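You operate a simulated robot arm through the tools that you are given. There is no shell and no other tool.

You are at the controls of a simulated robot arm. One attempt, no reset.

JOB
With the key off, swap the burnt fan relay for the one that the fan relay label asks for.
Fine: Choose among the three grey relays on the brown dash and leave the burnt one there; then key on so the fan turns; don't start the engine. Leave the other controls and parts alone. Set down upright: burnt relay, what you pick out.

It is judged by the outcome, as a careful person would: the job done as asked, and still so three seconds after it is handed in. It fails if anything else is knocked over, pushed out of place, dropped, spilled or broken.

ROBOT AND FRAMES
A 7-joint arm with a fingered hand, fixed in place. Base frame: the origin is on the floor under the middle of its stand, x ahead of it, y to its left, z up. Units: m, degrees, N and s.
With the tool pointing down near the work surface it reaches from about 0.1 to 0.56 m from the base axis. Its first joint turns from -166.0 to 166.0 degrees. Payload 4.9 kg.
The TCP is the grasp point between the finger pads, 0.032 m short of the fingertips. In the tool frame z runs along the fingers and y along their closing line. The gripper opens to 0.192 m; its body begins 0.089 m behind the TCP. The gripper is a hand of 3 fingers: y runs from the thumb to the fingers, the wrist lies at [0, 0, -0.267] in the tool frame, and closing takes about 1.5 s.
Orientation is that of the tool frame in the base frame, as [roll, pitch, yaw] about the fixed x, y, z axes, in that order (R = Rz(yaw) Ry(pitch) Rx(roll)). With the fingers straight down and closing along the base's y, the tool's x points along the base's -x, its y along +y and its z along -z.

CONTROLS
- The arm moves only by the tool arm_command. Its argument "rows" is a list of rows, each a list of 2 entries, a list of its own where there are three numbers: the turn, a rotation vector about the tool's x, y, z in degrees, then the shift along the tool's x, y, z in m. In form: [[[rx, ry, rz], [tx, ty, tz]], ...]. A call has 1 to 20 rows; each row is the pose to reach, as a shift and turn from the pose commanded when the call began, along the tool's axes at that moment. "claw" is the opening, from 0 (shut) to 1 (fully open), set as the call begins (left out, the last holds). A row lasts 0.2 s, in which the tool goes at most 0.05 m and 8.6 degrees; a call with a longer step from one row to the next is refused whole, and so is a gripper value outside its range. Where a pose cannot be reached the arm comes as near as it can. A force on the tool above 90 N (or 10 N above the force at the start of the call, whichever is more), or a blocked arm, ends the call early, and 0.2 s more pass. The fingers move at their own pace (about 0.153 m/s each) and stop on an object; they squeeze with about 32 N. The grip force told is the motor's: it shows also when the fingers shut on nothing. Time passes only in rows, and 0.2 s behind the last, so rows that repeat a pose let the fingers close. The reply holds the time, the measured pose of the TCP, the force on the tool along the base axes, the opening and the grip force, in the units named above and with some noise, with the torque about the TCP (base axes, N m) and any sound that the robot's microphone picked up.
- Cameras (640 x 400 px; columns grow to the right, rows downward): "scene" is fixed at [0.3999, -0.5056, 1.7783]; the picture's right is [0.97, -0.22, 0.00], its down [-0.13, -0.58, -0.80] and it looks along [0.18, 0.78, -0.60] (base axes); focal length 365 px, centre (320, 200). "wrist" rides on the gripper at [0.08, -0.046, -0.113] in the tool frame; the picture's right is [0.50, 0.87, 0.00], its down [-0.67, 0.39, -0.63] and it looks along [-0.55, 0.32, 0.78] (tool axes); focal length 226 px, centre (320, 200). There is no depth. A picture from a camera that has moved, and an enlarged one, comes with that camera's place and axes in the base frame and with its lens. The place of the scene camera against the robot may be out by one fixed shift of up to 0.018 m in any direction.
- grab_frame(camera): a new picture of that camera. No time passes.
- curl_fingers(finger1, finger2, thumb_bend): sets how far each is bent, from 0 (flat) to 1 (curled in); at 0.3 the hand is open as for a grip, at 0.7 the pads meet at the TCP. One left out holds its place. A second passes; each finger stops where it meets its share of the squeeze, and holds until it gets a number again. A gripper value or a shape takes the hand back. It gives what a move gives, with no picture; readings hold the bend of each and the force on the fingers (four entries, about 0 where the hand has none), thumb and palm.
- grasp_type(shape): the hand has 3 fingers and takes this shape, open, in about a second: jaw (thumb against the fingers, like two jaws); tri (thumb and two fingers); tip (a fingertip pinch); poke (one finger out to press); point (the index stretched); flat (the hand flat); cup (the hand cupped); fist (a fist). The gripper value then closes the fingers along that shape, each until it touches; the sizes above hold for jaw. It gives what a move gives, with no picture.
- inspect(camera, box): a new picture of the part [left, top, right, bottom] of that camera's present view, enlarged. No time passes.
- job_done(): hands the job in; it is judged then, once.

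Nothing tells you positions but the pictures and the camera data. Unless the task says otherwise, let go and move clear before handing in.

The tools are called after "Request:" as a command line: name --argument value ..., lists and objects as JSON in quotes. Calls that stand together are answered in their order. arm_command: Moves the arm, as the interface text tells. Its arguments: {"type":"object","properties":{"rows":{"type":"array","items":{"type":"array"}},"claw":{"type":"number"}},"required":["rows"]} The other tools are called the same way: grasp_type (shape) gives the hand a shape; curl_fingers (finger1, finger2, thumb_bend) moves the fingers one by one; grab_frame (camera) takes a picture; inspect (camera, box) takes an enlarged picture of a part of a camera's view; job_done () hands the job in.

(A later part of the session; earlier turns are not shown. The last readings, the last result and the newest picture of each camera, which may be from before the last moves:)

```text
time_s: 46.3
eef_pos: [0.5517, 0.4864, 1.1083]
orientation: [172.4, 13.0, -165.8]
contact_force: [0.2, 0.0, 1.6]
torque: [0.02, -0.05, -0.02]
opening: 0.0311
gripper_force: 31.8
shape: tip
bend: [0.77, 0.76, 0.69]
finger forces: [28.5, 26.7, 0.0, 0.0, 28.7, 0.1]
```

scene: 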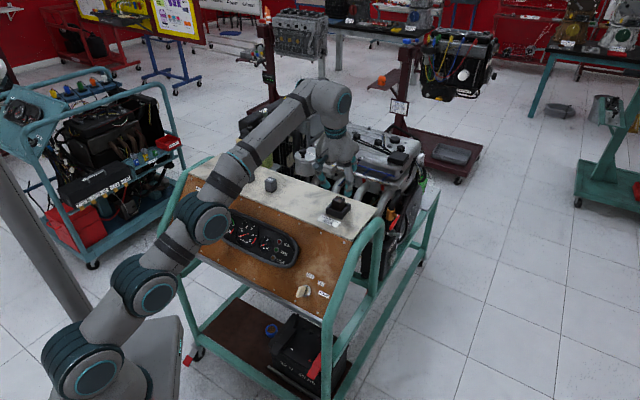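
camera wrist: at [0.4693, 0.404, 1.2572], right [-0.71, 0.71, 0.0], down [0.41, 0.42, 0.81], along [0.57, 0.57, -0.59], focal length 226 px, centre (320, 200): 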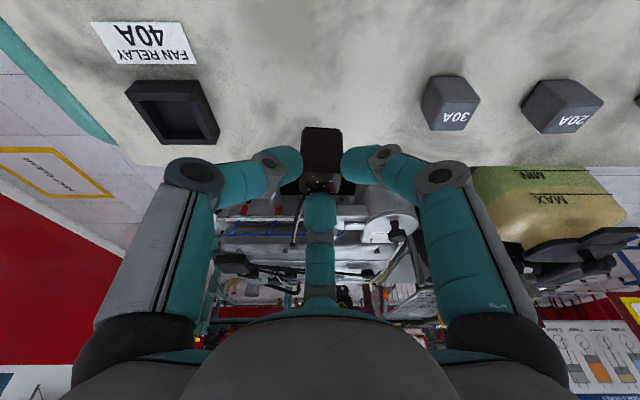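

Request:
arm_command --rows '[[[0, 0, 0], [0.0002, -0.0001, 0.001]], [[0, 0, 0], [0.0004, -0.0003, 0.0019]], [[0, 0, 0], [0.0004, -0.0003, 0.0019]]]'

Request:
inspect --camera "wrist" --box '[240, 80, 400, 220]'

Request:
inspect --camera "scene" --box '[280, 170, 330, 210]'

```text
time_s: 47.1
eef_pos: [0.5517, 0.4863, 1.1075]
orientation: [172.3, 13.1, -165.7]
contact_force: [-3.6, -0.7, 10.4]
torque: [0.03, 0.0, 0.02]
opening: 0.0312
gripper_force: 31.9
shape: tip
bend: [0.77, 0.76, 0.69]
finger forces: [30.2, 28.6, 0.1, 0.0, 29.5, 0.0]
```

```text
2.86 times, centred on (320, 150) of wrist
camera zoom: at [0.4692, 0.4026, 1.1915], right [-0.71, 0.71, 0.0], down [0.41, 0.41, 0.81], along [0.57, 0.58, -0.58], focal length 646 px, centre (320, 343)
```

zoom: 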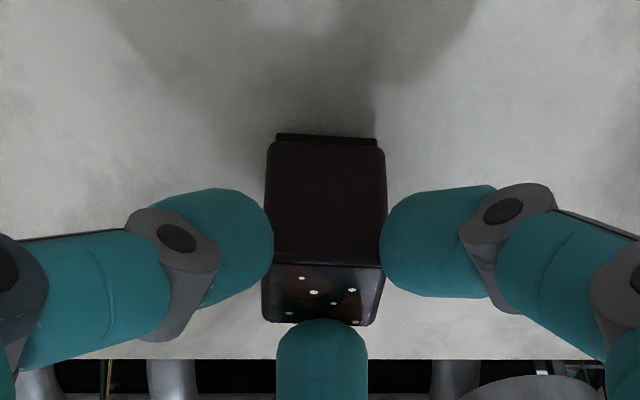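

```text
10.00 times, centred on (305, 190) of scene
camera zoom: at [0.3999, -0.5056, 1.7783], right [0.97, -0.22, 0.0], down [-0.13, -0.58, -0.8], along [0.18, 0.78, -0.6], focal length 3650 px, centre (470, 300)
```

zoom: 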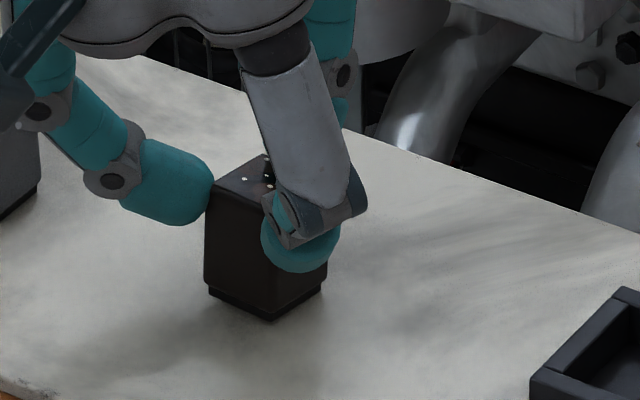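

The burnt relay has touched down with about 10 N of press and looks flat. I'll release gently and rise straight up.

Request:
arm_command --rows '[[[0, 0, 0], [-0.0002, 0.0001, -0.001]], [[0, 0, 0], [-0.0002, 0.0001, -0.001]], [[0, 0, 0], [-0.0002, 0.0001, -0.001]], [[0, 0, 0], [-0.0002, 0.0001, -0.001]], [[0, 0, 0], [-0.0002, 0.0001, -0.001]]]' --claw 0.28

Request:
inspect --camera "wrist" --box '[240, 80, 400, 220]'

Request:
inspect --camera "scene" --box '[280, 170, 330, 210]'

```text
time_s: 48.3
eef_pos: [0.5531, 0.4868, 1.1049]
orientation: [172.4, 12.9, -165.7]
contact_force: [0.8, -0.3, 0.0]
torque: [0.01, 0.0, -0.01]
opening: 0.0537
gripper_force: 0.0
shape: tip
bend: [0.49, 0.49, 0.7]
finger forces: [0.0, 0.0, 0.0, 0.0, 0.0, 0.1]
```

```text
2.86 times, centred on (320, 150) of wrist
camera zoom: at [0.4697, 0.4022, 1.1913], right [-0.71, 0.71, 0.0], down [0.41, 0.42, 0.81], along [0.57, 0.57, -0.59], focal length 646 px, centre (320, 343)
```

zoom: 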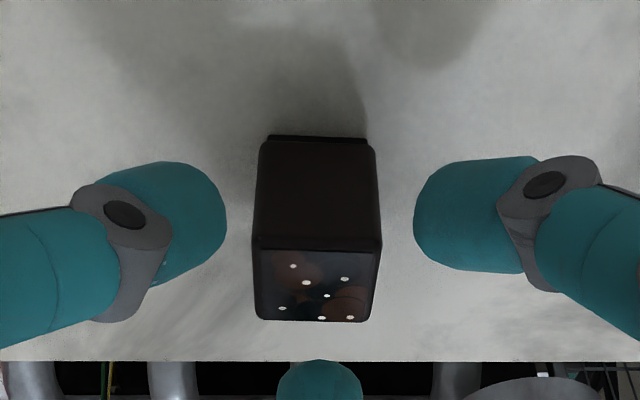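

```text
10.00 times, centred on (305, 190) of scene
camera zoom: at [0.3999, -0.5056, 1.7783], right [0.97, -0.22, 0.0], down [-0.13, -0.58, -0.8], along [0.18, 0.78, -0.6], focal length 3650 px, centre (470, 300)
```

zoom: 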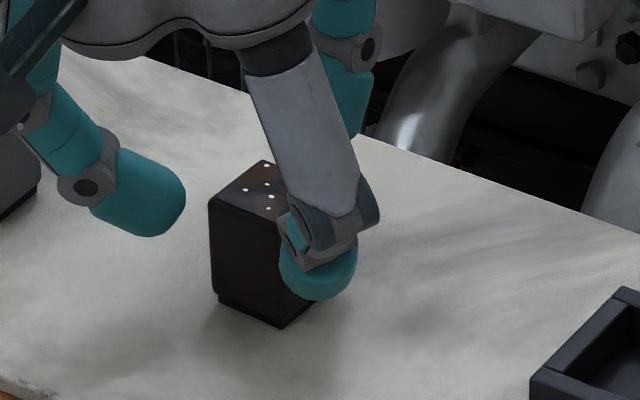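

The burnt relay stands upright on the dash on its own. I'll rise straight up, then travel left over to the 40A spare at a safe height.

Request:
arm_command --rows '[[[0, 0, 0], [-0.0045, 0.0026, -0.0193]], [[0, 0, 0], [-0.0089, 0.0052, -0.0386]], [[0, 0, 0], [-0.0145, 0.0085, -0.0628]], [[0, 0, 0], [-0.0201, 0.0118, -0.0869]], [[0, 0, 0], [0.0018, 0.0478, -0.0871]], [[0, 0, 0], [0.0238, 0.0837, -0.0873]], [[0, 0, 0], [0.0457, 0.1197, -0.0875]], [[0, 0, 0], [0.0676, 0.1557, -0.0878]], [[0, 0, 0], [0.0895, 0.1916, -0.088]], [[0, 0, 0], [0.1115, 0.2276, -0.0882]], [[0, 0, 0], [0.1334, 0.2635, -0.0884]], [[0, 0, 0], [0.1553, 0.2995, -0.0886]], [[0, 0, 0], [0.1553, 0.2995, -0.0886]], [[0, 0, 0], [0.1553, 0.2995, -0.0886]]]' --claw 0.35

Request:
grab_frame --camera "wrist"

Request:
grab_frame --camera "scene"

```text
time_s: 51.3
eef_pos: [0.3055, 0.7107, 1.193]
orientation: [172.3, 13.0, -165.8]
contact_force: [-0.7, 0.5, 1.2]
torque: [0.02, 0.03, 0.0]
opening: 0.0672
gripper_force: 0.1
shape: tip
bend: [0.44, 0.44, 0.7]
finger forces: [0.1, 0.1, 0.0, 0.0, 0.0, 0.0]
out of reach, approached as far as the arm can: row 12, 13, 14
```

```text
taken
camera wrist: at [0.2226, 0.6261, 1.2772], right [-0.71, 0.71, 0.0], down [0.41, 0.41, 0.81], along [0.57, 0.58, -0.58], focal length 226 px, centre (320, 200)
```

wrist: 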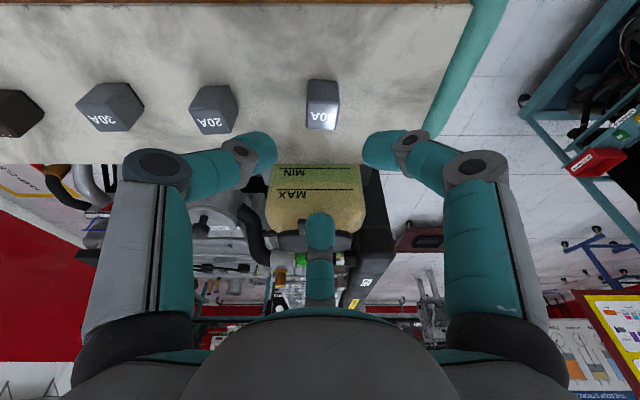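

```text
taken
```

scene: 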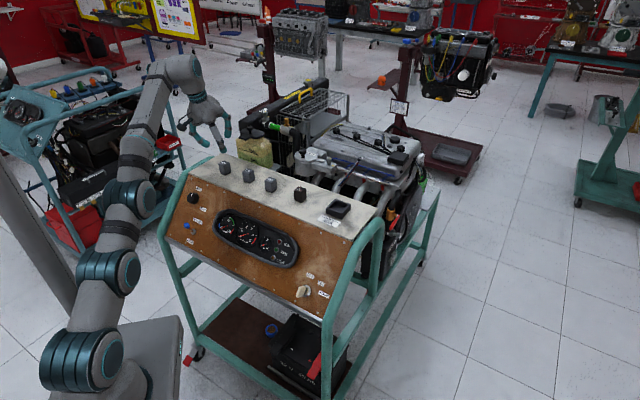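

τ = 15° is right at the reach limit over the 40A spare at this height. I'll zoom in to refine the spare's position and yaw, then continue at a slightly larger tilt.

Request:
inspect --camera "wrist" --box '[280, 60, 370, 150]'

Request:
inspect --camera "wrist" --box '[0, 60, 240, 150]'

Request:
inspect --camera "scene" --box '[205, 145, 355, 225]'

```text
4.44 times, centred on (325, 105) of wrist
camera zoom: at [0.2226, 0.6261, 1.2772], right [-0.71, 0.71, 0.0], down [0.41, 0.41, 0.81], along [0.57, 0.58, -0.58], focal length 1005 px, centre (298, 622)
```

zoom: 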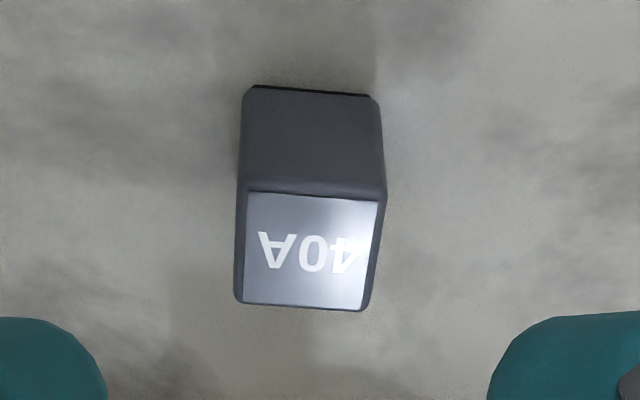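

```text
2.67 times, centred on (120, 105) of wrist
camera zoom: at [0.2226, 0.6261, 1.2772], right [-0.71, 0.71, 0.0], down [0.41, 0.41, 0.81], along [0.57, 0.58, -0.58], focal length 603 px, centre (853, 453)
```

zoom: 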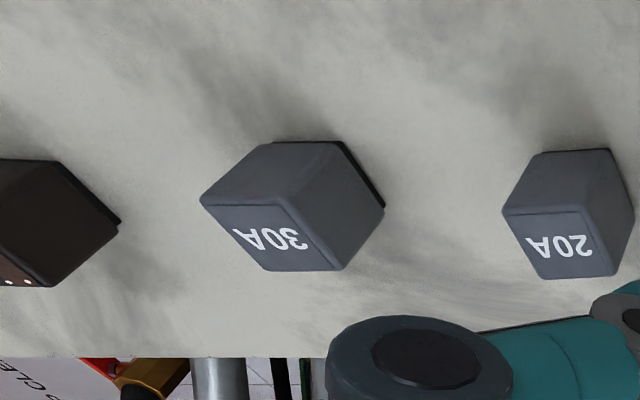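

```text
4.27 times, centred on (280, 185) of scene
camera zoom: at [0.3999, -0.5056, 1.7783], right [0.97, -0.22, 0.0], down [-0.13, -0.58, -0.8], along [0.18, 0.78, -0.6], focal length 1557 px, centre (491, 264)
```

zoom: 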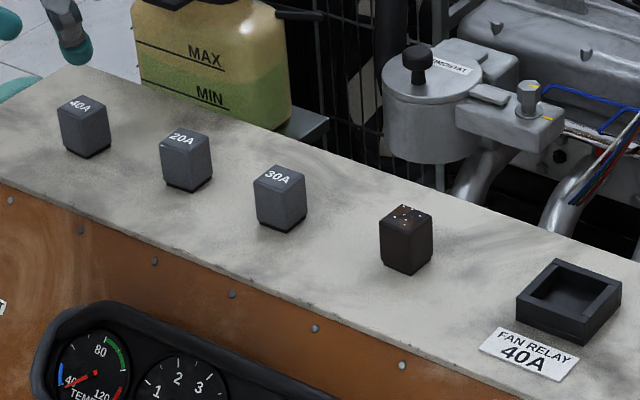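

The 40A spare is centred near (0.313, 0.7195) with its top at about 1.085 and is yawed about −4.5°. The burnt relay is standing upright on the shelf. I'll tilt to 20°, match the yaw, and lower to a pre-grasp.

Request:
arm_command --rows '[[[-0.49, -1.64, 1.45], [0.0027, -0.0009, 0.0141]], [[-0.99, -3.28, 2.89], [0.0053, -0.0018, 0.0282]], [[-1.48, -4.92, 4.34], [0.008, -0.0027, 0.0423]], [[-1.48, -4.92, 4.34], [0.008, -0.0027, 0.0423]], [[-1.48, -4.92, 4.34], [0.008, -0.0027, 0.0423]]]' --claw 0.35

Request:
grab_frame --camera "wrist"

Request:
inspect --camera "wrist" --box '[250, 60, 390, 180]'

Request:
inspect --camera "scene" --box '[180, 110, 280, 200]'

```text
time_s: 52.5
eef_pos: [0.314, 0.7418, 1.1571]
orientation: [169.9, 17.1, -170.8]
contact_force: [0.4, 1.2, -0.8]
torque: [0.0, -0.03, 0.02]
opening: 0.0379
gripper_force: 12.7
shape: tip
bend: [0.82, 0.7, 0.66]
finger forces: [0.0, 0.0, 0.0, 0.0, 0.0, 0.1]
out of reach, approached as far as the arm can: row 2, 3, 4
```

```text
taken
camera wrist: at [0.2196, 0.6596, 1.2318], right [-0.65, 0.76, 0.0], down [0.39, 0.34, 0.86], along [0.65, 0.56, -0.52], focal length 226 px, centre (320, 200)
```

wrist: 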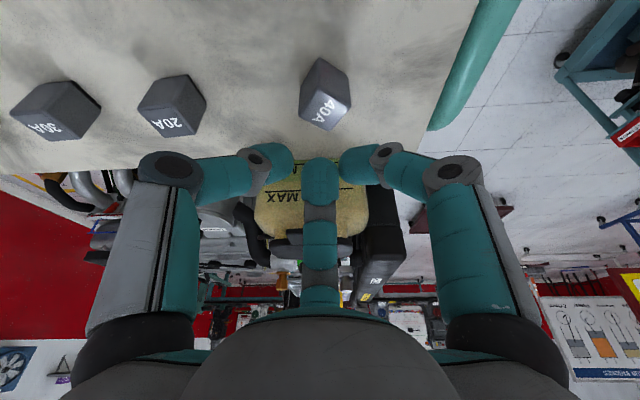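

```text
3.33 times, centred on (320, 120) of wrist
camera zoom: at [0.2196, 0.6596, 1.2318], right [-0.65, 0.76, 0.0], down [0.39, 0.34, 0.86], along [0.65, 0.56, -0.52], focal length 754 px, centre (320, 467)
```

zoom: 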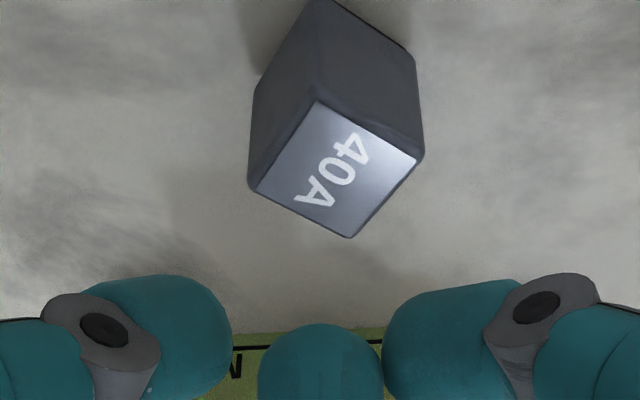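

```text
4.44 times, centred on (230, 155) of scene
camera zoom: at [0.3999, -0.5056, 1.7783], right [0.97, -0.22, 0.0], down [-0.13, -0.58, -0.8], along [0.18, 0.78, -0.6], focal length 1622 px, centre (720, 400)
```

zoom: 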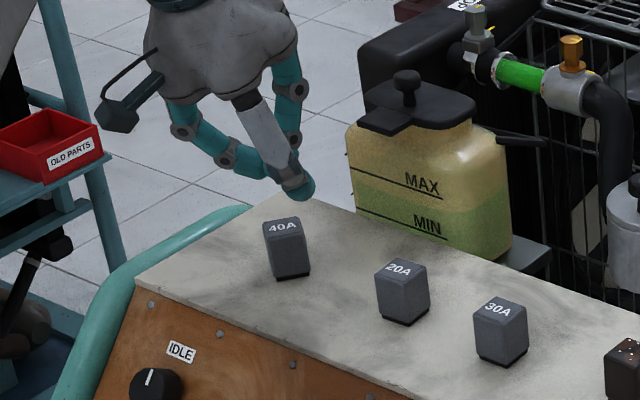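

The 40A spare looks rotated and perhaps leaning, so the hand must have brushed it when the arm swung near its reach limit. Time only advances with rows, so I'll inspect closely before doing anything.

Request:
inspect --camera "scene" --box '[220, 140, 270, 180]'

Request:
inspect --camera "wrist" --box '[280, 40, 370, 180]'

Request:
grab_frame --camera "scene"

```text
10.00 times, centred on (245, 160) of scene
camera zoom: at [0.3999, -0.5056, 1.7783], right [0.97, -0.22, 0.0], down [-0.13, -0.58, -0.8], along [0.18, 0.78, -0.6], focal length 3650 px, centre (1070, 600)
```

zoom: 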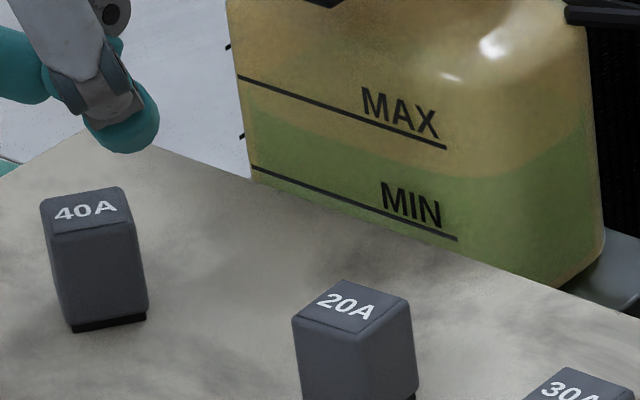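

```text
2.86 times, centred on (325, 110) of wrist
camera zoom: at [0.2196, 0.6596, 1.2318], right [-0.65, 0.76, 0.0], down [0.39, 0.34, 0.86], along [0.65, 0.56, -0.52], focal length 646 px, centre (306, 457)
```

zoom: 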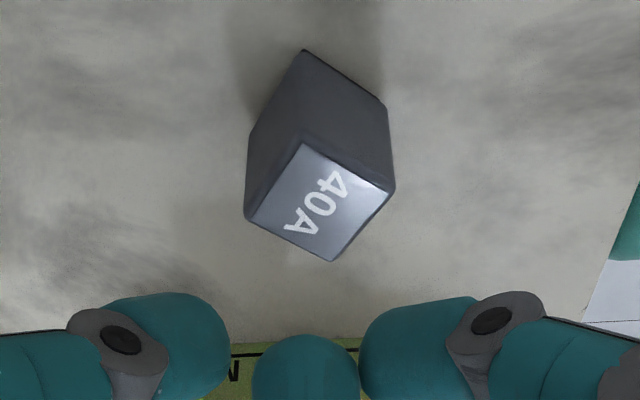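

```text
taken
```

scene: 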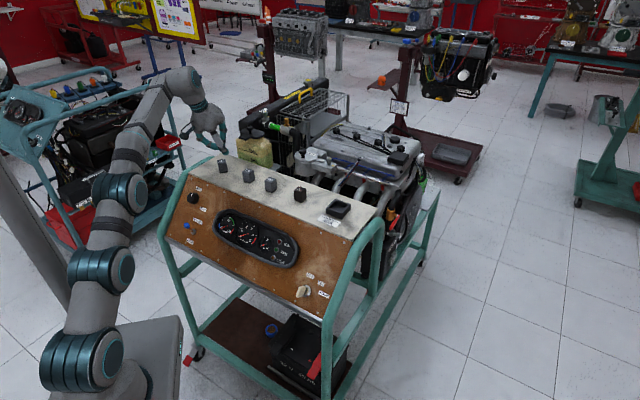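

The relay is still standing upright because its edges match the vertical perspective; it was only turned on the spot. I'll retreat up and back toward the robot to get away from the reach limit and let things settle.

Request:
arm_command --rows '[[[0, 0, 0], [0.0058, -0.0034, -0.0184]], [[0, 0, 0], [0.0116, -0.0067, -0.0367]], [[0, 0, 0], [0.0173, -0.0101, -0.0551]], [[0, 0, 0], [0.0231, -0.0134, -0.0734]], [[0, 0, 0], [0.0231, -0.0134, -0.0734]], [[0, 0, 0], [0.0231, -0.0134, -0.0734]]]' --claw 0.35

Request:
grab_frame --camera "wrist"

Request:
grab_frame --camera "scene"

Request:
inspect --camera "scene" --box '[200, 140, 280, 200]'

```text
time_s: 53.9
eef_pos: [0.2683, 0.6824, 1.2079]
orientation: [169.6, 17.1, -171.0]
contact_force: [-0.2, -0.5, -0.9]
torque: [0.01, 0.0, 0.0]
opening: 0.0207
gripper_force: 32.0
shape: tip
bend: [0.82, 0.7, 0.62]
finger forces: [0.0, 0.0, 0.0, 0.0, 0.0, 0.0]
```

```text
taken
camera wrist: at [0.175, 0.6002, 1.2816], right [-0.65, 0.76, 0.0], down [0.39, 0.33, 0.86], along [0.65, 0.56, -0.51], focal length 226 px, centre (320, 200)
```

wrist: 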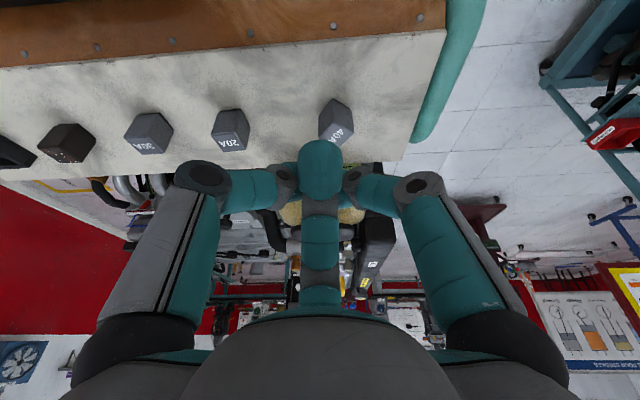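

```text
taken
```

scene: 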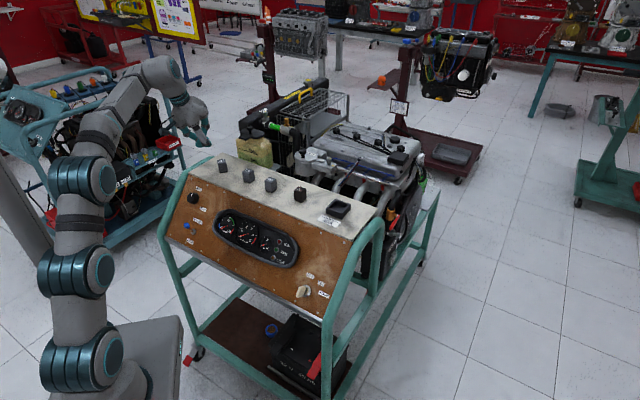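

```text
6.67 times, centred on (240, 170) of scene
camera zoom: at [0.3999, -0.5056, 1.7783], right [0.97, -0.22, 0.0], down [-0.13, -0.58, -0.8], along [0.18, 0.78, -0.6], focal length 2433 px, centre (853, 400)
```

zoom: 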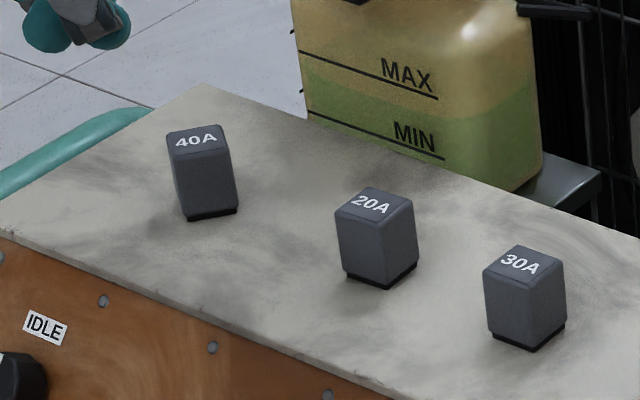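

The spare stands upright and is only rotated. The fingers look closed and crowded though I asked for 0.35, so I'll open the hand fully here, well clear of everything, and check.

Request:
curl_fingers --finger1 0.4 --finger2 0.4 --thumb_bend 0.4

Request:
grab_frame --camera "wrist"

Request:
inspect --camera "scene" --box '[120, 40, 260, 180]'

```text
time_s: 54.9
eef_pos: [0.2698, 0.6833, 1.2079]
orientation: [169.6, 17.2, -171.0]
contact_force: [0.0, -0.2, -0.7]
torque: [0.02, -0.04, 0.0]
opening: 0.1265
gripper_force: 0.0
shape: fingers
bend: [0.4, 0.4, 0.4]
finger forces: [0.1, 0.0, 0.0, 0.0, 0.0, 0.0]
```

```text
taken
camera wrist: at [0.1751, 0.6002, 1.2816], right [-0.65, 0.76, 0.0], down [0.39, 0.33, 0.86], along [0.65, 0.56, -0.51], focal length 226 px, centre (320, 200)
```

wrist: 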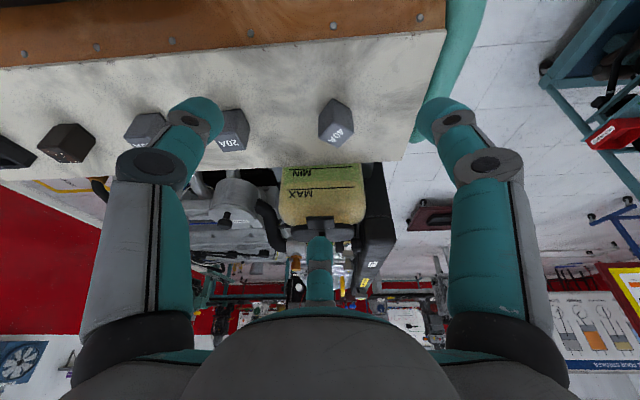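

```text
2.86 times, centred on (190, 110) of scene
camera zoom: at [0.3999, -0.5056, 1.7783], right [0.97, -0.22, 0.0], down [-0.13, -0.58, -0.8], along [0.18, 0.78, -0.6], focal length 1043 px, centre (691, 457)
```

zoom: 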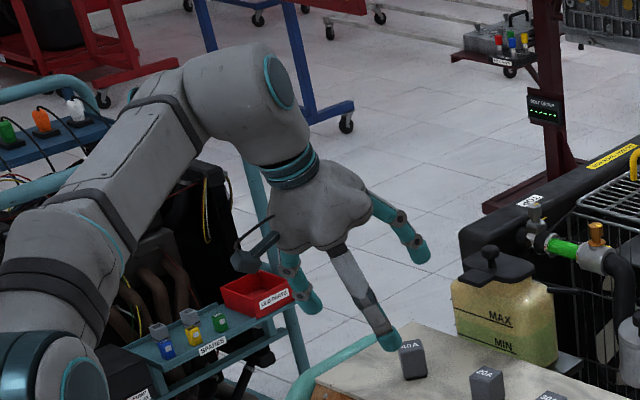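

The fingers respond normally again. I'll re-measure the 40A spare's new position and yaw from here.

Request:
inspect --camera "wrist" --box '[300, 85, 370, 155]'

Request:
inspect --camera "wrist" --box '[0, 80, 260, 200]'

Request:
inspect --camera "scene" --box '[210, 150, 240, 174]'

```text
5.71 times, centred on (335, 120) of wrist
camera zoom: at [0.1751, 0.6002, 1.2816], right [-0.65, 0.76, 0.0], down [0.39, 0.33, 0.86], along [0.65, 0.56, -0.51], focal length 1292 px, centre (234, 657)
```

zoom: 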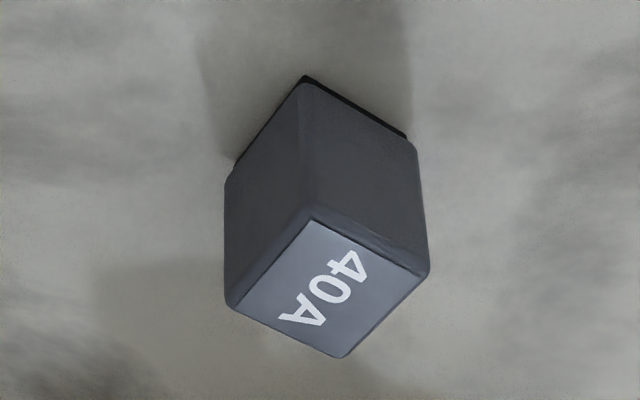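

```text
2.46 times, centred on (130, 140) of wrist
camera zoom: at [0.1751, 0.6002, 1.2816], right [-0.65, 0.76, 0.0], down [0.39, 0.33, 0.86], along [0.65, 0.56, -0.51], focal length 556 px, centre (788, 348)
```

zoom: 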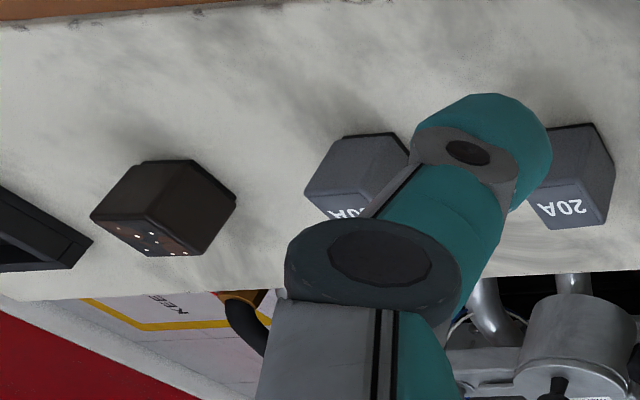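

```text
16.00 times, centred on (225, 162) of scene
camera zoom: at [0.3999, -0.5056, 1.7783], right [0.97, -0.22, 0.0], down [-0.13, -0.58, -0.8], along [0.18, 0.78, -0.6], focal length 5840 px, centre (1840, 808)
```

zoom: 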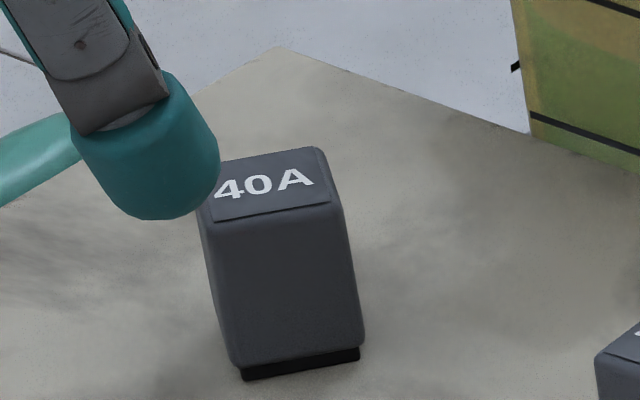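

The spare is now centred near (0.303, 0.734), upright, with its faces at about 7–8° to base x. I'll retract slightly, reorient so the tilt is radial and the fingers match the relay's faces, then come in low, where the arm has more reach margin. First the rotation and staging.

Request:
arm_command --rows '[[[-1.09, 0.75, -7.85], [0, 0, 0]], [[-2.18, 1.51, -15.71], [0, 0, 0]], [[-3.27, 2.26, -23.56], [0, 0, 0]], [[-4.37, 3.02, -31.42], [0, 0, 0]], [[-5.46, 3.77, -39.27], [0, 0, 0]], [[-6.55, 4.53, -47.13], [0, 0, 0]], [[-7.64, 5.28, -54.98], [0, 0, 0]], [[-7.64, 5.28, -54.98], [0, 0, 0]], [[-7.64, 5.28, -54.98], [0.0043, -0.0076, 0.0132]], [[-7.64, 5.28, -54.98], [0.0087, -0.0152, 0.0264]], [[-7.64, 5.28, -54.98], [0.013, -0.0228, 0.0396]], [[-7.64, 5.28, -54.98], [0.0173, -0.0304, 0.0528]], [[-7.64, 5.28, -54.98], [0.0173, -0.0304, 0.0528]], [[-7.64, 5.28, -54.98], [0.0173, -0.0304, 0.0528]]]' --claw 0.35

Request:
grab_frame --camera "wrist"

Request:
grab_frame --camera "scene"

```text
time_s: 57.9
eef_pos: [0.2702, 0.6593, 1.1489]
orientation: [179.7, 17.1, -113.1]
contact_force: [0.2, 0.0, -0.6]
torque: [0.01, 0.04, 0.0]
opening: 0.0679
gripper_force: 0.2
shape: tip
bend: [0.44, 0.44, 0.7]
finger forces: [0.1, 0.0, 0.0, 0.0, 0.0, 0.1]
```

```text
taken
camera wrist: at [0.2713, 0.541, 1.2324], right [-0.98, -0.1, -0.14], down [-0.18, 0.57, 0.8], along [0.0, 0.81, -0.58], focal length 226 px, centre (320, 200)
```

wrist: 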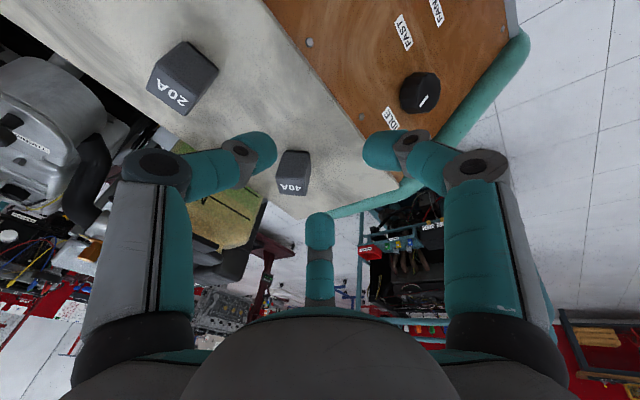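

```text
taken
```

scene: 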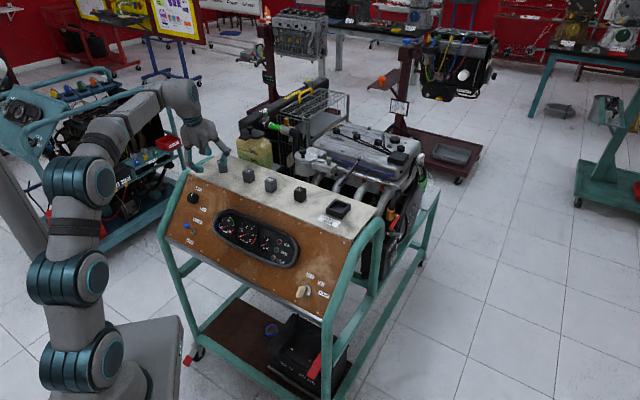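

Request:
inspect --camera "wrist" --box '[260, 135, 330, 205]'

```text
5.71 times, centred on (295, 170) of wrist
camera zoom: at [0.2713, 0.541, 1.2324], right [-0.98, -0.1, -0.14], down [-0.18, 0.57, 0.8], along [0.0, 0.81, -0.58], focal length 1292 px, centre (463, 371)
```

zoom: 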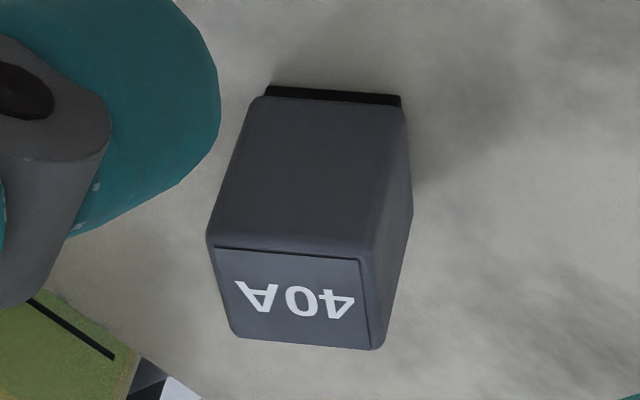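

The refined spare position is (0.304, 0.7345) with a yaw of 8°. I'll slide outward over it slowly at a height that clears its top.

Request:
arm_command --rows '[[[0, 0, 0], [-0.0143, -0.0001, 0.0044]], [[0, 0, 0], [-0.0287, -0.0002, 0.0088]], [[0, 0, 0], [-0.043, -0.0004, 0.0132]], [[0, 0, 0], [-0.0574, -0.0005, 0.0176]], [[0, 0, 0], [-0.0717, -0.0006, 0.022]], [[0, 0, 0], [-0.0717, -0.0006, 0.022]], [[0, 0, 0], [-0.0717, -0.0006, 0.022]]]'

Request:
grab_frame --camera "wrist"

Request:
inspect --camera "wrist" --box '[240, 80, 400, 220]'

Request:
inspect --camera "scene" --box '[180, 100, 280, 190]'

```text
time_s: 59.5
eef_pos: [0.3007, 0.7306, 1.1468]
orientation: [179.7, 17.0, -113.0]
contact_force: [1.0, 0.8, -0.1]
torque: [0.03, 0.03, 0.0]
opening: 0.0675
gripper_force: 0.0
shape: tip
bend: [0.44, 0.44, 0.7]
finger forces: [0.0, 0.0, 0.0, 0.0, 0.1, 0.0]
```

```text
taken
camera wrist: at [0.3019, 0.6115, 1.2316], right [-0.98, -0.1, -0.14], down [-0.18, 0.57, 0.8], along [0.0, 0.81, -0.58], focal length 226 px, centre (320, 200)
```

wrist: 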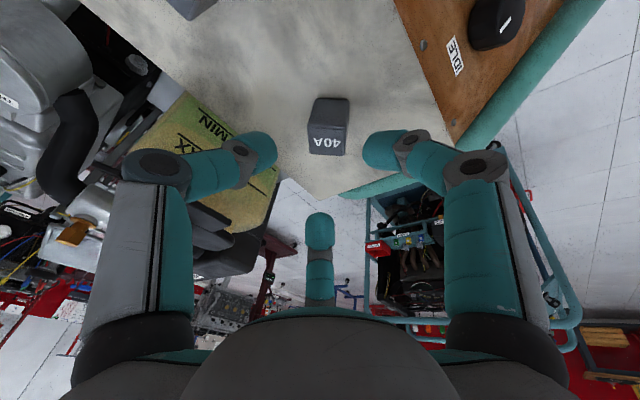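

```text
2.86 times, centred on (320, 150) of wrist
camera zoom: at [0.3019, 0.6115, 1.2316], right [-0.98, -0.1, -0.14], down [-0.18, 0.57, 0.8], along [0.0, 0.81, -0.58], focal length 646 px, centre (320, 343)
```

zoom: 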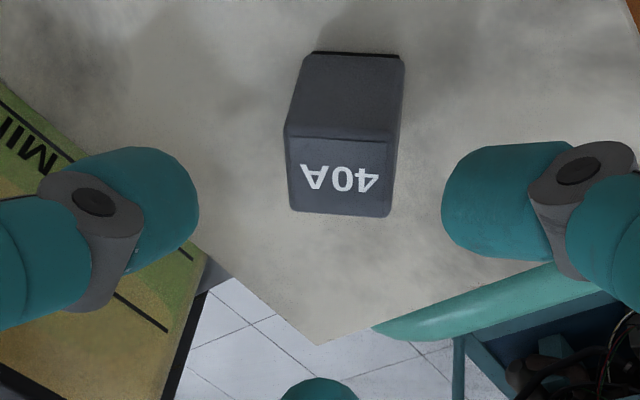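

```text
4.44 times, centred on (230, 145) of scene
camera zoom: at [0.3999, -0.5056, 1.7783], right [0.97, -0.22, 0.0], down [-0.13, -0.58, -0.8], along [0.18, 0.78, -0.6], focal length 1622 px, centre (720, 444)
```

zoom: 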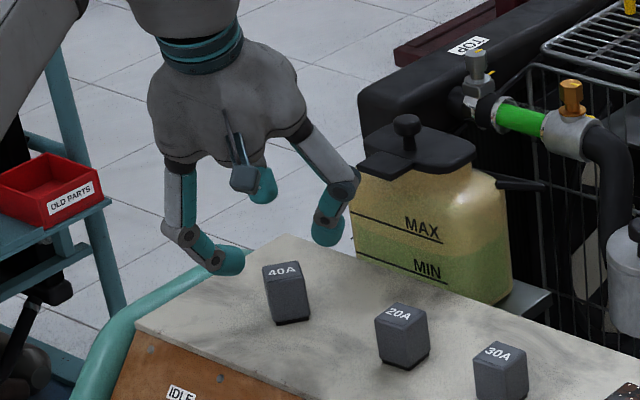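

The hand is well placed over the spare with no reach warning. I'll lower straight down around it.

Request:
arm_command --rows '[[[0, 0, 0], [0.0029, -0.0002, 0.008]], [[0, 0, 0], [0.0059, -0.0005, 0.016]], [[0, 0, 0], [0.0088, -0.0007, 0.0239]], [[0, 0, 0], [0.0118, -0.001, 0.0319]], [[0, 0, 0], [0.0147, -0.0012, 0.0399]], [[0, 0, 0], [0.0147, -0.0012, 0.0399]], [[0, 0, 0], [0.0147, -0.0012, 0.0399]]]'

Request:
inspect --camera "wrist" --box '[240, 80, 400, 220]'

Request:
inspect --camera "scene" --box '[195, 120, 265, 190]'

```text
time_s: 61.1
eef_pos: [0.3026, 0.7273, 1.1066]
orientation: [179.7, 17.0, -113.1]
contact_force: [-0.1, 0.2, -0.4]
torque: [0.03, -0.03, 0.0]
opening: 0.0675
gripper_force: 0.0
shape: tip
bend: [0.44, 0.44, 0.7]
finger forces: [0.0, 0.0, 0.0, 0.0, 0.0, 0.0]
```

```text
2.86 times, centred on (320, 150) of wrist
camera zoom: at [0.3028, 0.6081, 1.19], right [-0.98, -0.1, -0.14], down [-0.18, 0.57, 0.8], along [0.0, 0.81, -0.58], focal length 646 px, centre (320, 343)
```

zoom: 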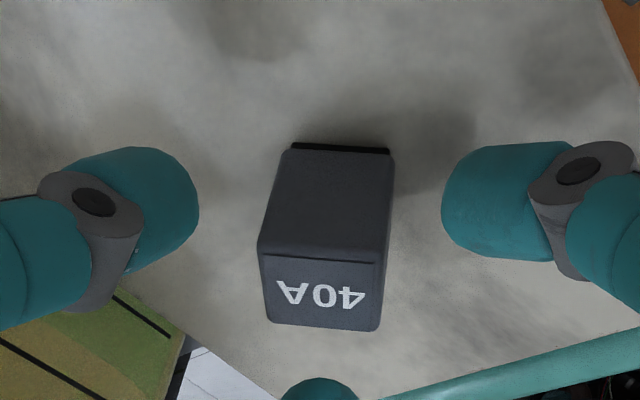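

```text
5.71 times, centred on (230, 155) of scene
camera zoom: at [0.3999, -0.5056, 1.7783], right [0.97, -0.22, 0.0], down [-0.13, -0.58, -0.8], along [0.18, 0.78, -0.6], focal length 2086 px, centre (834, 457)
```

zoom: 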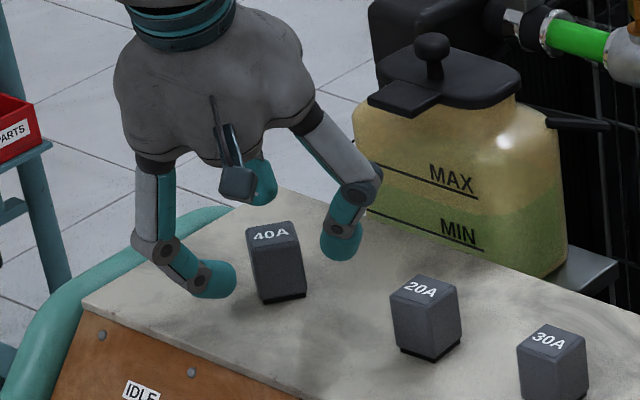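

The height matches the earlier successful grip. I'll shift 2.5 mm to centre, then close.

Request:
arm_command --rows '[[[0, 0, 0], [0.0007, 0.0011, -0.0002]], [[0, 0, 0], [0.0013, 0.0021, -0.0004]], [[0, 0, 0], [0.0013, 0.0021, -0.0004]]]' --claw 0.35

Request:
arm_command --rows '[[[0, 0, 0], [0, 0, 0]], [[0, 0, 0], [0, 0, 0]], [[0, 0, 0], [0, 0, 0]], [[0, 0, 0], [0, 0, 0]]]' --claw 0.2

Request:
inspect --camera "wrist" --box '[240, 80, 400, 220]'

Request:
inspect --camera "scene" --box '[195, 120, 265, 190]'

```text
time_s: 61.9
eef_pos: [0.2994, 0.7276, 1.1051]
orientation: [179.6, 17.0, -113.0]
contact_force: [0.6, -0.1, 0.9]
torque: [0.01, 0.0, -0.01]
opening: 0.0675
gripper_force: 0.1
shape: tip
bend: [0.44, 0.44, 0.7]
finger forces: [0.0, 0.0, 0.0, 0.0, 0.0, 0.0]
```

```text
time_s: 62.9
eef_pos: [0.299, 0.7272, 1.1061]
orientation: [179.8, 17.0, -113.0]
contact_force: [-0.3, -0.1, 0.5]
torque: [0.0, 0.0, 0.01]
opening: 0.0387
gripper_force: 0.1
shape: tip
bend: [0.77, 0.77, 0.7]
finger forces: [0.0, 0.1, 0.1, 0.0, 0.1, 0.0]
```

```text
2.86 times, centred on (320, 150) of wrist
camera zoom: at [0.2997, 0.6074, 1.1896], right [-0.98, -0.1, -0.14], down [-0.18, 0.57, 0.8], along [0.0, 0.81, -0.58], focal length 646 px, centre (320, 343)
```

zoom: 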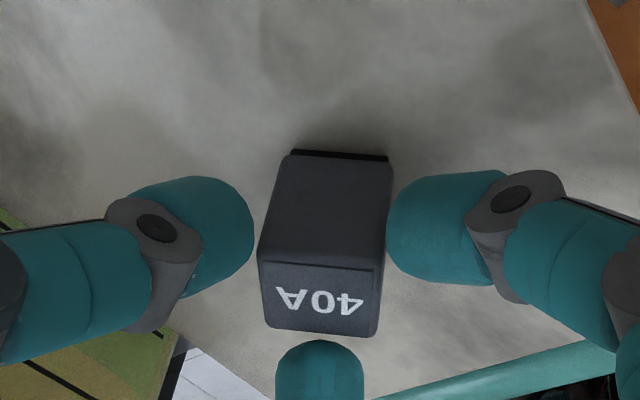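

```text
5.71 times, centred on (230, 155) of scene
camera zoom: at [0.3999, -0.5056, 1.7783], right [0.97, -0.22, 0.0], down [-0.13, -0.58, -0.8], along [0.18, 0.78, -0.6], focal length 2086 px, centre (834, 457)
```

zoom: 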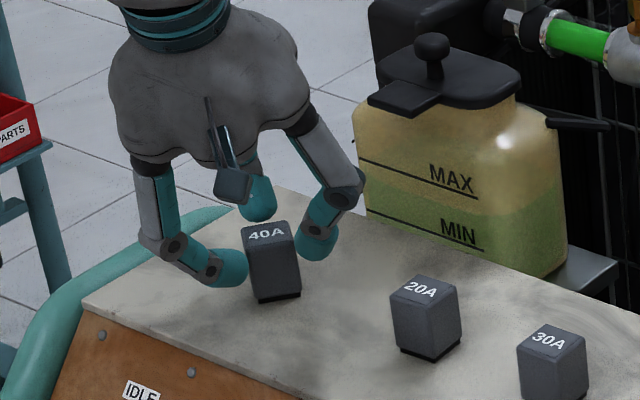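

Request:
arm_command --rows '[[[0, 0, 0], [0.0004, 0.001, -0.0001]], [[0, 0, 0], [0.0004, 0.001, -0.0001]]]' --claw 0.2

Request:
arm_command --rows '[[[0, 0, 0], [0, 0, 0]], [[0, 0, 0], [0, 0, 0]], [[0, 0, 0], [0, 0, 0]], [[0, 0, 0], [0, 0, 0]], [[0, 0, 0], [0, 0, 0]], [[0, 0, 0], [0, 0, 0]]]' --claw 0.04

Request:
inspect --camera "wrist" --box '[240, 80, 400, 220]'

Request:
inspect --camera "scene" --box '[195, 120, 265, 190]'

```text
time_s: 63.5
eef_pos: [0.2972, 0.7267, 1.1065]
orientation: [179.8, 17.0, -113.0]
contact_force: [0.2, 0.9, -0.3]
torque: [0.0, -0.01, 0.0]
opening: 0.0388
gripper_force: 0.2
shape: tip
bend: [0.77, 0.77, 0.7]
finger forces: [0.1, 0.0, 0.0, 0.0, 0.3, 0.0]
```

```text
time_s: 64.9
eef_pos: [0.2979, 0.7268, 1.1071]
orientation: [179.7, 17.1, -113.0]
contact_force: [-0.3, 3.4, 11.3]
torque: [0.52, 0.09, 0.0]
opening: 0.0275
gripper_force: 31.5
shape: tip
bend: [0.76, 0.75, 0.7]
finger forces: [28.5, 36.1, 0.0, 0.0, 28.7, 0.1]
```

```text
2.86 times, centred on (320, 150) of wrist
camera zoom: at [0.2986, 0.6074, 1.1908], right [-0.98, -0.1, -0.14], down [-0.18, 0.57, 0.8], along [0.0, 0.82, -0.58], focal length 646 px, centre (320, 343)
```

zoom: 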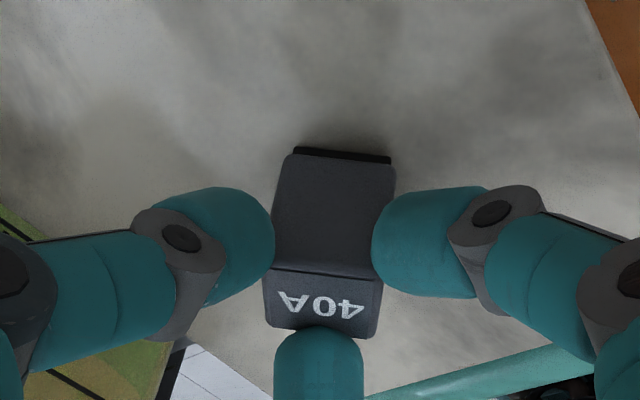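

```text
5.71 times, centred on (230, 155) of scene
camera zoom: at [0.3999, -0.5056, 1.7783], right [0.97, -0.22, 0.0], down [-0.13, -0.58, -0.8], along [0.18, 0.78, -0.6], focal length 2086 px, centre (834, 457)
```

zoom: 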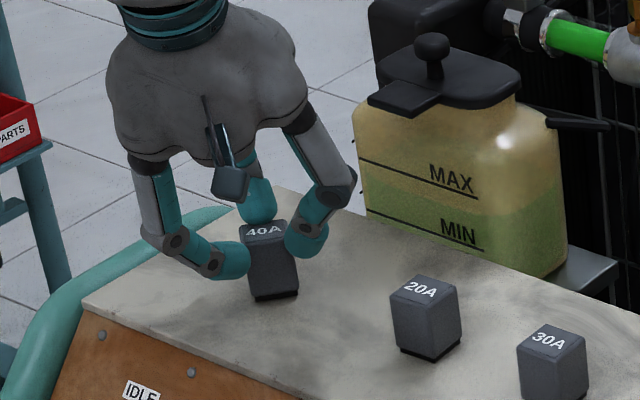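

All three fingers hold the relay, with the far one near its top edge. I'll lift just a few millimetres to test the grip.

Request:
arm_command --rows '[[[0, 0, 0], [-0.0012, 0, -0.0038]], [[0, 0, 0], [-0.0024, 0, -0.0076]], [[0, 0, 0], [-0.0024, 0, -0.0076]], [[0, 0, 0], [-0.0024, 0, -0.0076]]]'

Request:
inspect --camera "wrist" --box '[240, 80, 400, 220]'

Request:
inspect --camera "scene" --box '[205, 140, 255, 180]'

```text
time_s: 65.9
eef_pos: [0.2981, 0.7259, 1.1146]
orientation: [179.7, 16.8, -113.0]
contact_force: [-0.5, -0.5, -0.2]
torque: [-0.06, -0.01, 0.01]
opening: 0.0273
gripper_force: 31.8
shape: tip
bend: [0.76, 0.75, 0.7]
finger forces: [30.3, 30.8, 0.1, 0.0, 28.8, 0.0]
```

```text
2.86 times, centred on (320, 150) of wrist
camera zoom: at [0.2987, 0.6073, 1.1978], right [-0.98, -0.1, -0.14], down [-0.18, 0.57, 0.8], along [0.0, 0.81, -0.58], focal length 646 px, centre (320, 343)
```

zoom: 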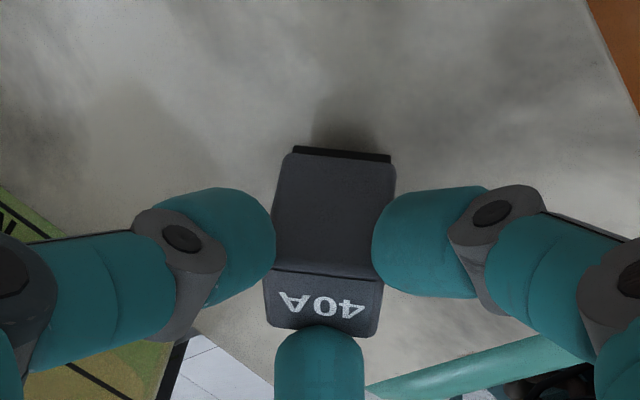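

```text
10.00 times, centred on (230, 160) of scene
camera zoom: at [0.3999, -0.5056, 1.7783], right [0.97, -0.22, 0.0], down [-0.13, -0.58, -0.8], along [0.18, 0.78, -0.6], focal length 3650 px, centre (1220, 600)
```

zoom: 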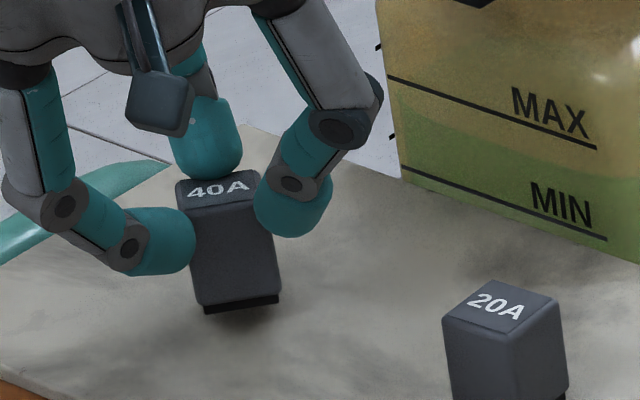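

The relay lifts cleanly, stays upright and the grip is balanced at about 30 N per finger. I'll raise it while retracting slightly, to keep reach margin, before transiting.

Request:
arm_command --rows '[[[0, 0, 0], [-0.003, 0, -0.0096]], [[0, 0, 0], [-0.0059, 0.0001, -0.0191]], [[0, 0, 0], [0.0008, 0, -0.0357]], [[0, 0, 0], [0.0075, -0.0001, -0.0523]], [[0, 0, 0], [0.0143, -0.0002, -0.0688]], [[0, 0, 0], [0.021, -0.0003, -0.0854]], [[0, 0, 0], [0.021, -0.0003, -0.0854]]]'

Request:
grab_frame --camera "wrist"

Request:
inspect --camera "scene" --box '[150, 90, 290, 200]'

```text
time_s: 67.5
eef_pos: [0.2832, 0.6848, 1.1895]
orientation: [179.6, 16.9, -113.0]
contact_force: [-0.8, 0.5, 0.0]
torque: [0.01, 0.01, 0.01]
opening: 0.0275
gripper_force: 31.9
shape: tip
bend: [0.76, 0.75, 0.7]
finger forces: [30.2, 30.8, 0.0, 0.0, 28.7, 0.1]
```

```text
taken
camera wrist: at [0.2827, 0.5656, 1.2722], right [-0.98, -0.1, -0.14], down [-0.18, 0.57, 0.8], along [0.0, 0.81, -0.58], focal length 226 px, centre (320, 200)
```

wrist: 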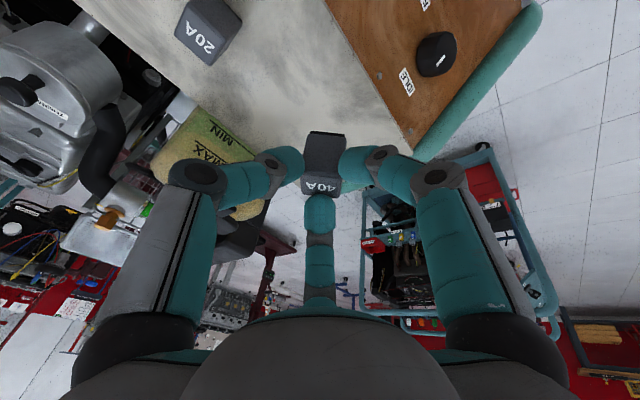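

```text
3.64 times, centred on (220, 145) of scene
camera zoom: at [0.3999, -0.5056, 1.7783], right [0.97, -0.22, 0.0], down [-0.13, -0.58, -0.8], along [0.18, 0.78, -0.6], focal length 1327 px, centre (684, 400)
```

zoom: 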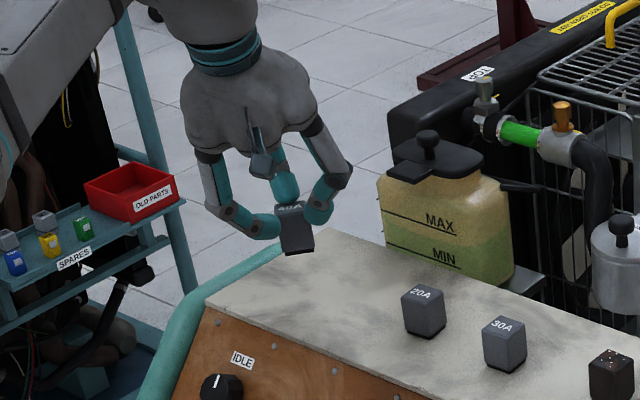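

Now I'll transit at constant height along the chord to above the socket, rotating −51° about vertical so the relay squares with the socket and its label keeps its original reading direction.

Request:
arm_command --rows '[[[1.06, -0.02, 3.49], [0.0086, -0.0327, -0.0029]], [[2.12, -0.05, 6.97], [0.0172, -0.0654, -0.0058]], [[3.18, -0.07, 10.46], [0.0258, -0.098, -0.0086]], [[4.24, -0.1, 13.94], [0.0344, -0.1307, -0.0115]], [[5.3, -0.12, 17.43], [0.043, -0.1634, -0.0144]], [[6.35, -0.15, 20.92], [0.0516, -0.1961, -0.0173]], [[7.41, -0.17, 24.4], [0.0602, -0.2288, -0.0202]], [[8.47, -0.2, 27.89], [0.0687, -0.2614, -0.023]], [[9.53, -0.22, 31.37], [0.0773, -0.2941, -0.0259]], [[10.59, -0.24, 34.86], [0.0859, -0.3268, -0.0288]], [[11.65, -0.27, 38.35], [0.0945, -0.3595, -0.0317]], [[12.71, -0.29, 41.83], [0.1031, -0.3921, -0.0345]], [[13.77, -0.32, 45.32], [0.1117, -0.4248, -0.0374]], [[14.83, -0.34, 48.8], [0.1203, -0.4575, -0.0403]], [[14.83, -0.34, 48.8], [0.1203, -0.4575, -0.0403]], [[14.83, -0.34, 48.8], [0.1203, -0.4575, -0.0403]]]'

Request:
grab_frame --camera "wrist"

Request:
grab_frame --camera "scene"

```text
time_s: 70.9
eef_pos: [0.6532, 0.3909, 1.1899]
orientation: [179.6, 17.1, -164.2]
contact_force: [-0.5, 0.1, -0.4]
torque: [0.02, 0.02, -0.01]
opening: 0.0273
gripper_force: 32.3
shape: tip
bend: [0.76, 0.75, 0.7]
finger forces: [29.6, 30.3, 0.0, 0.0, 28.1, 0.0]
```

```text
taken
camera wrist: at [0.5611, 0.3143, 1.2736], right [-0.7, 0.7, -0.14], down [0.33, 0.49, 0.8], along [0.63, 0.51, -0.58], focal length 226 px, centre (320, 200)
```

wrist: 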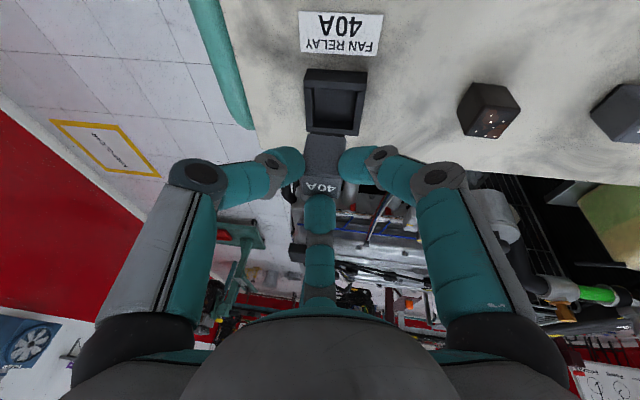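

```text
taken
```

scene: 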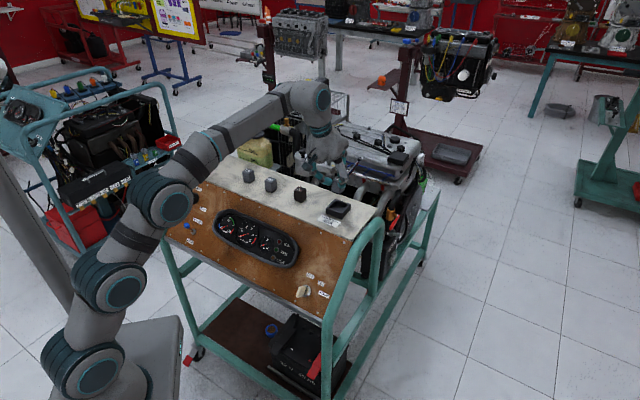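

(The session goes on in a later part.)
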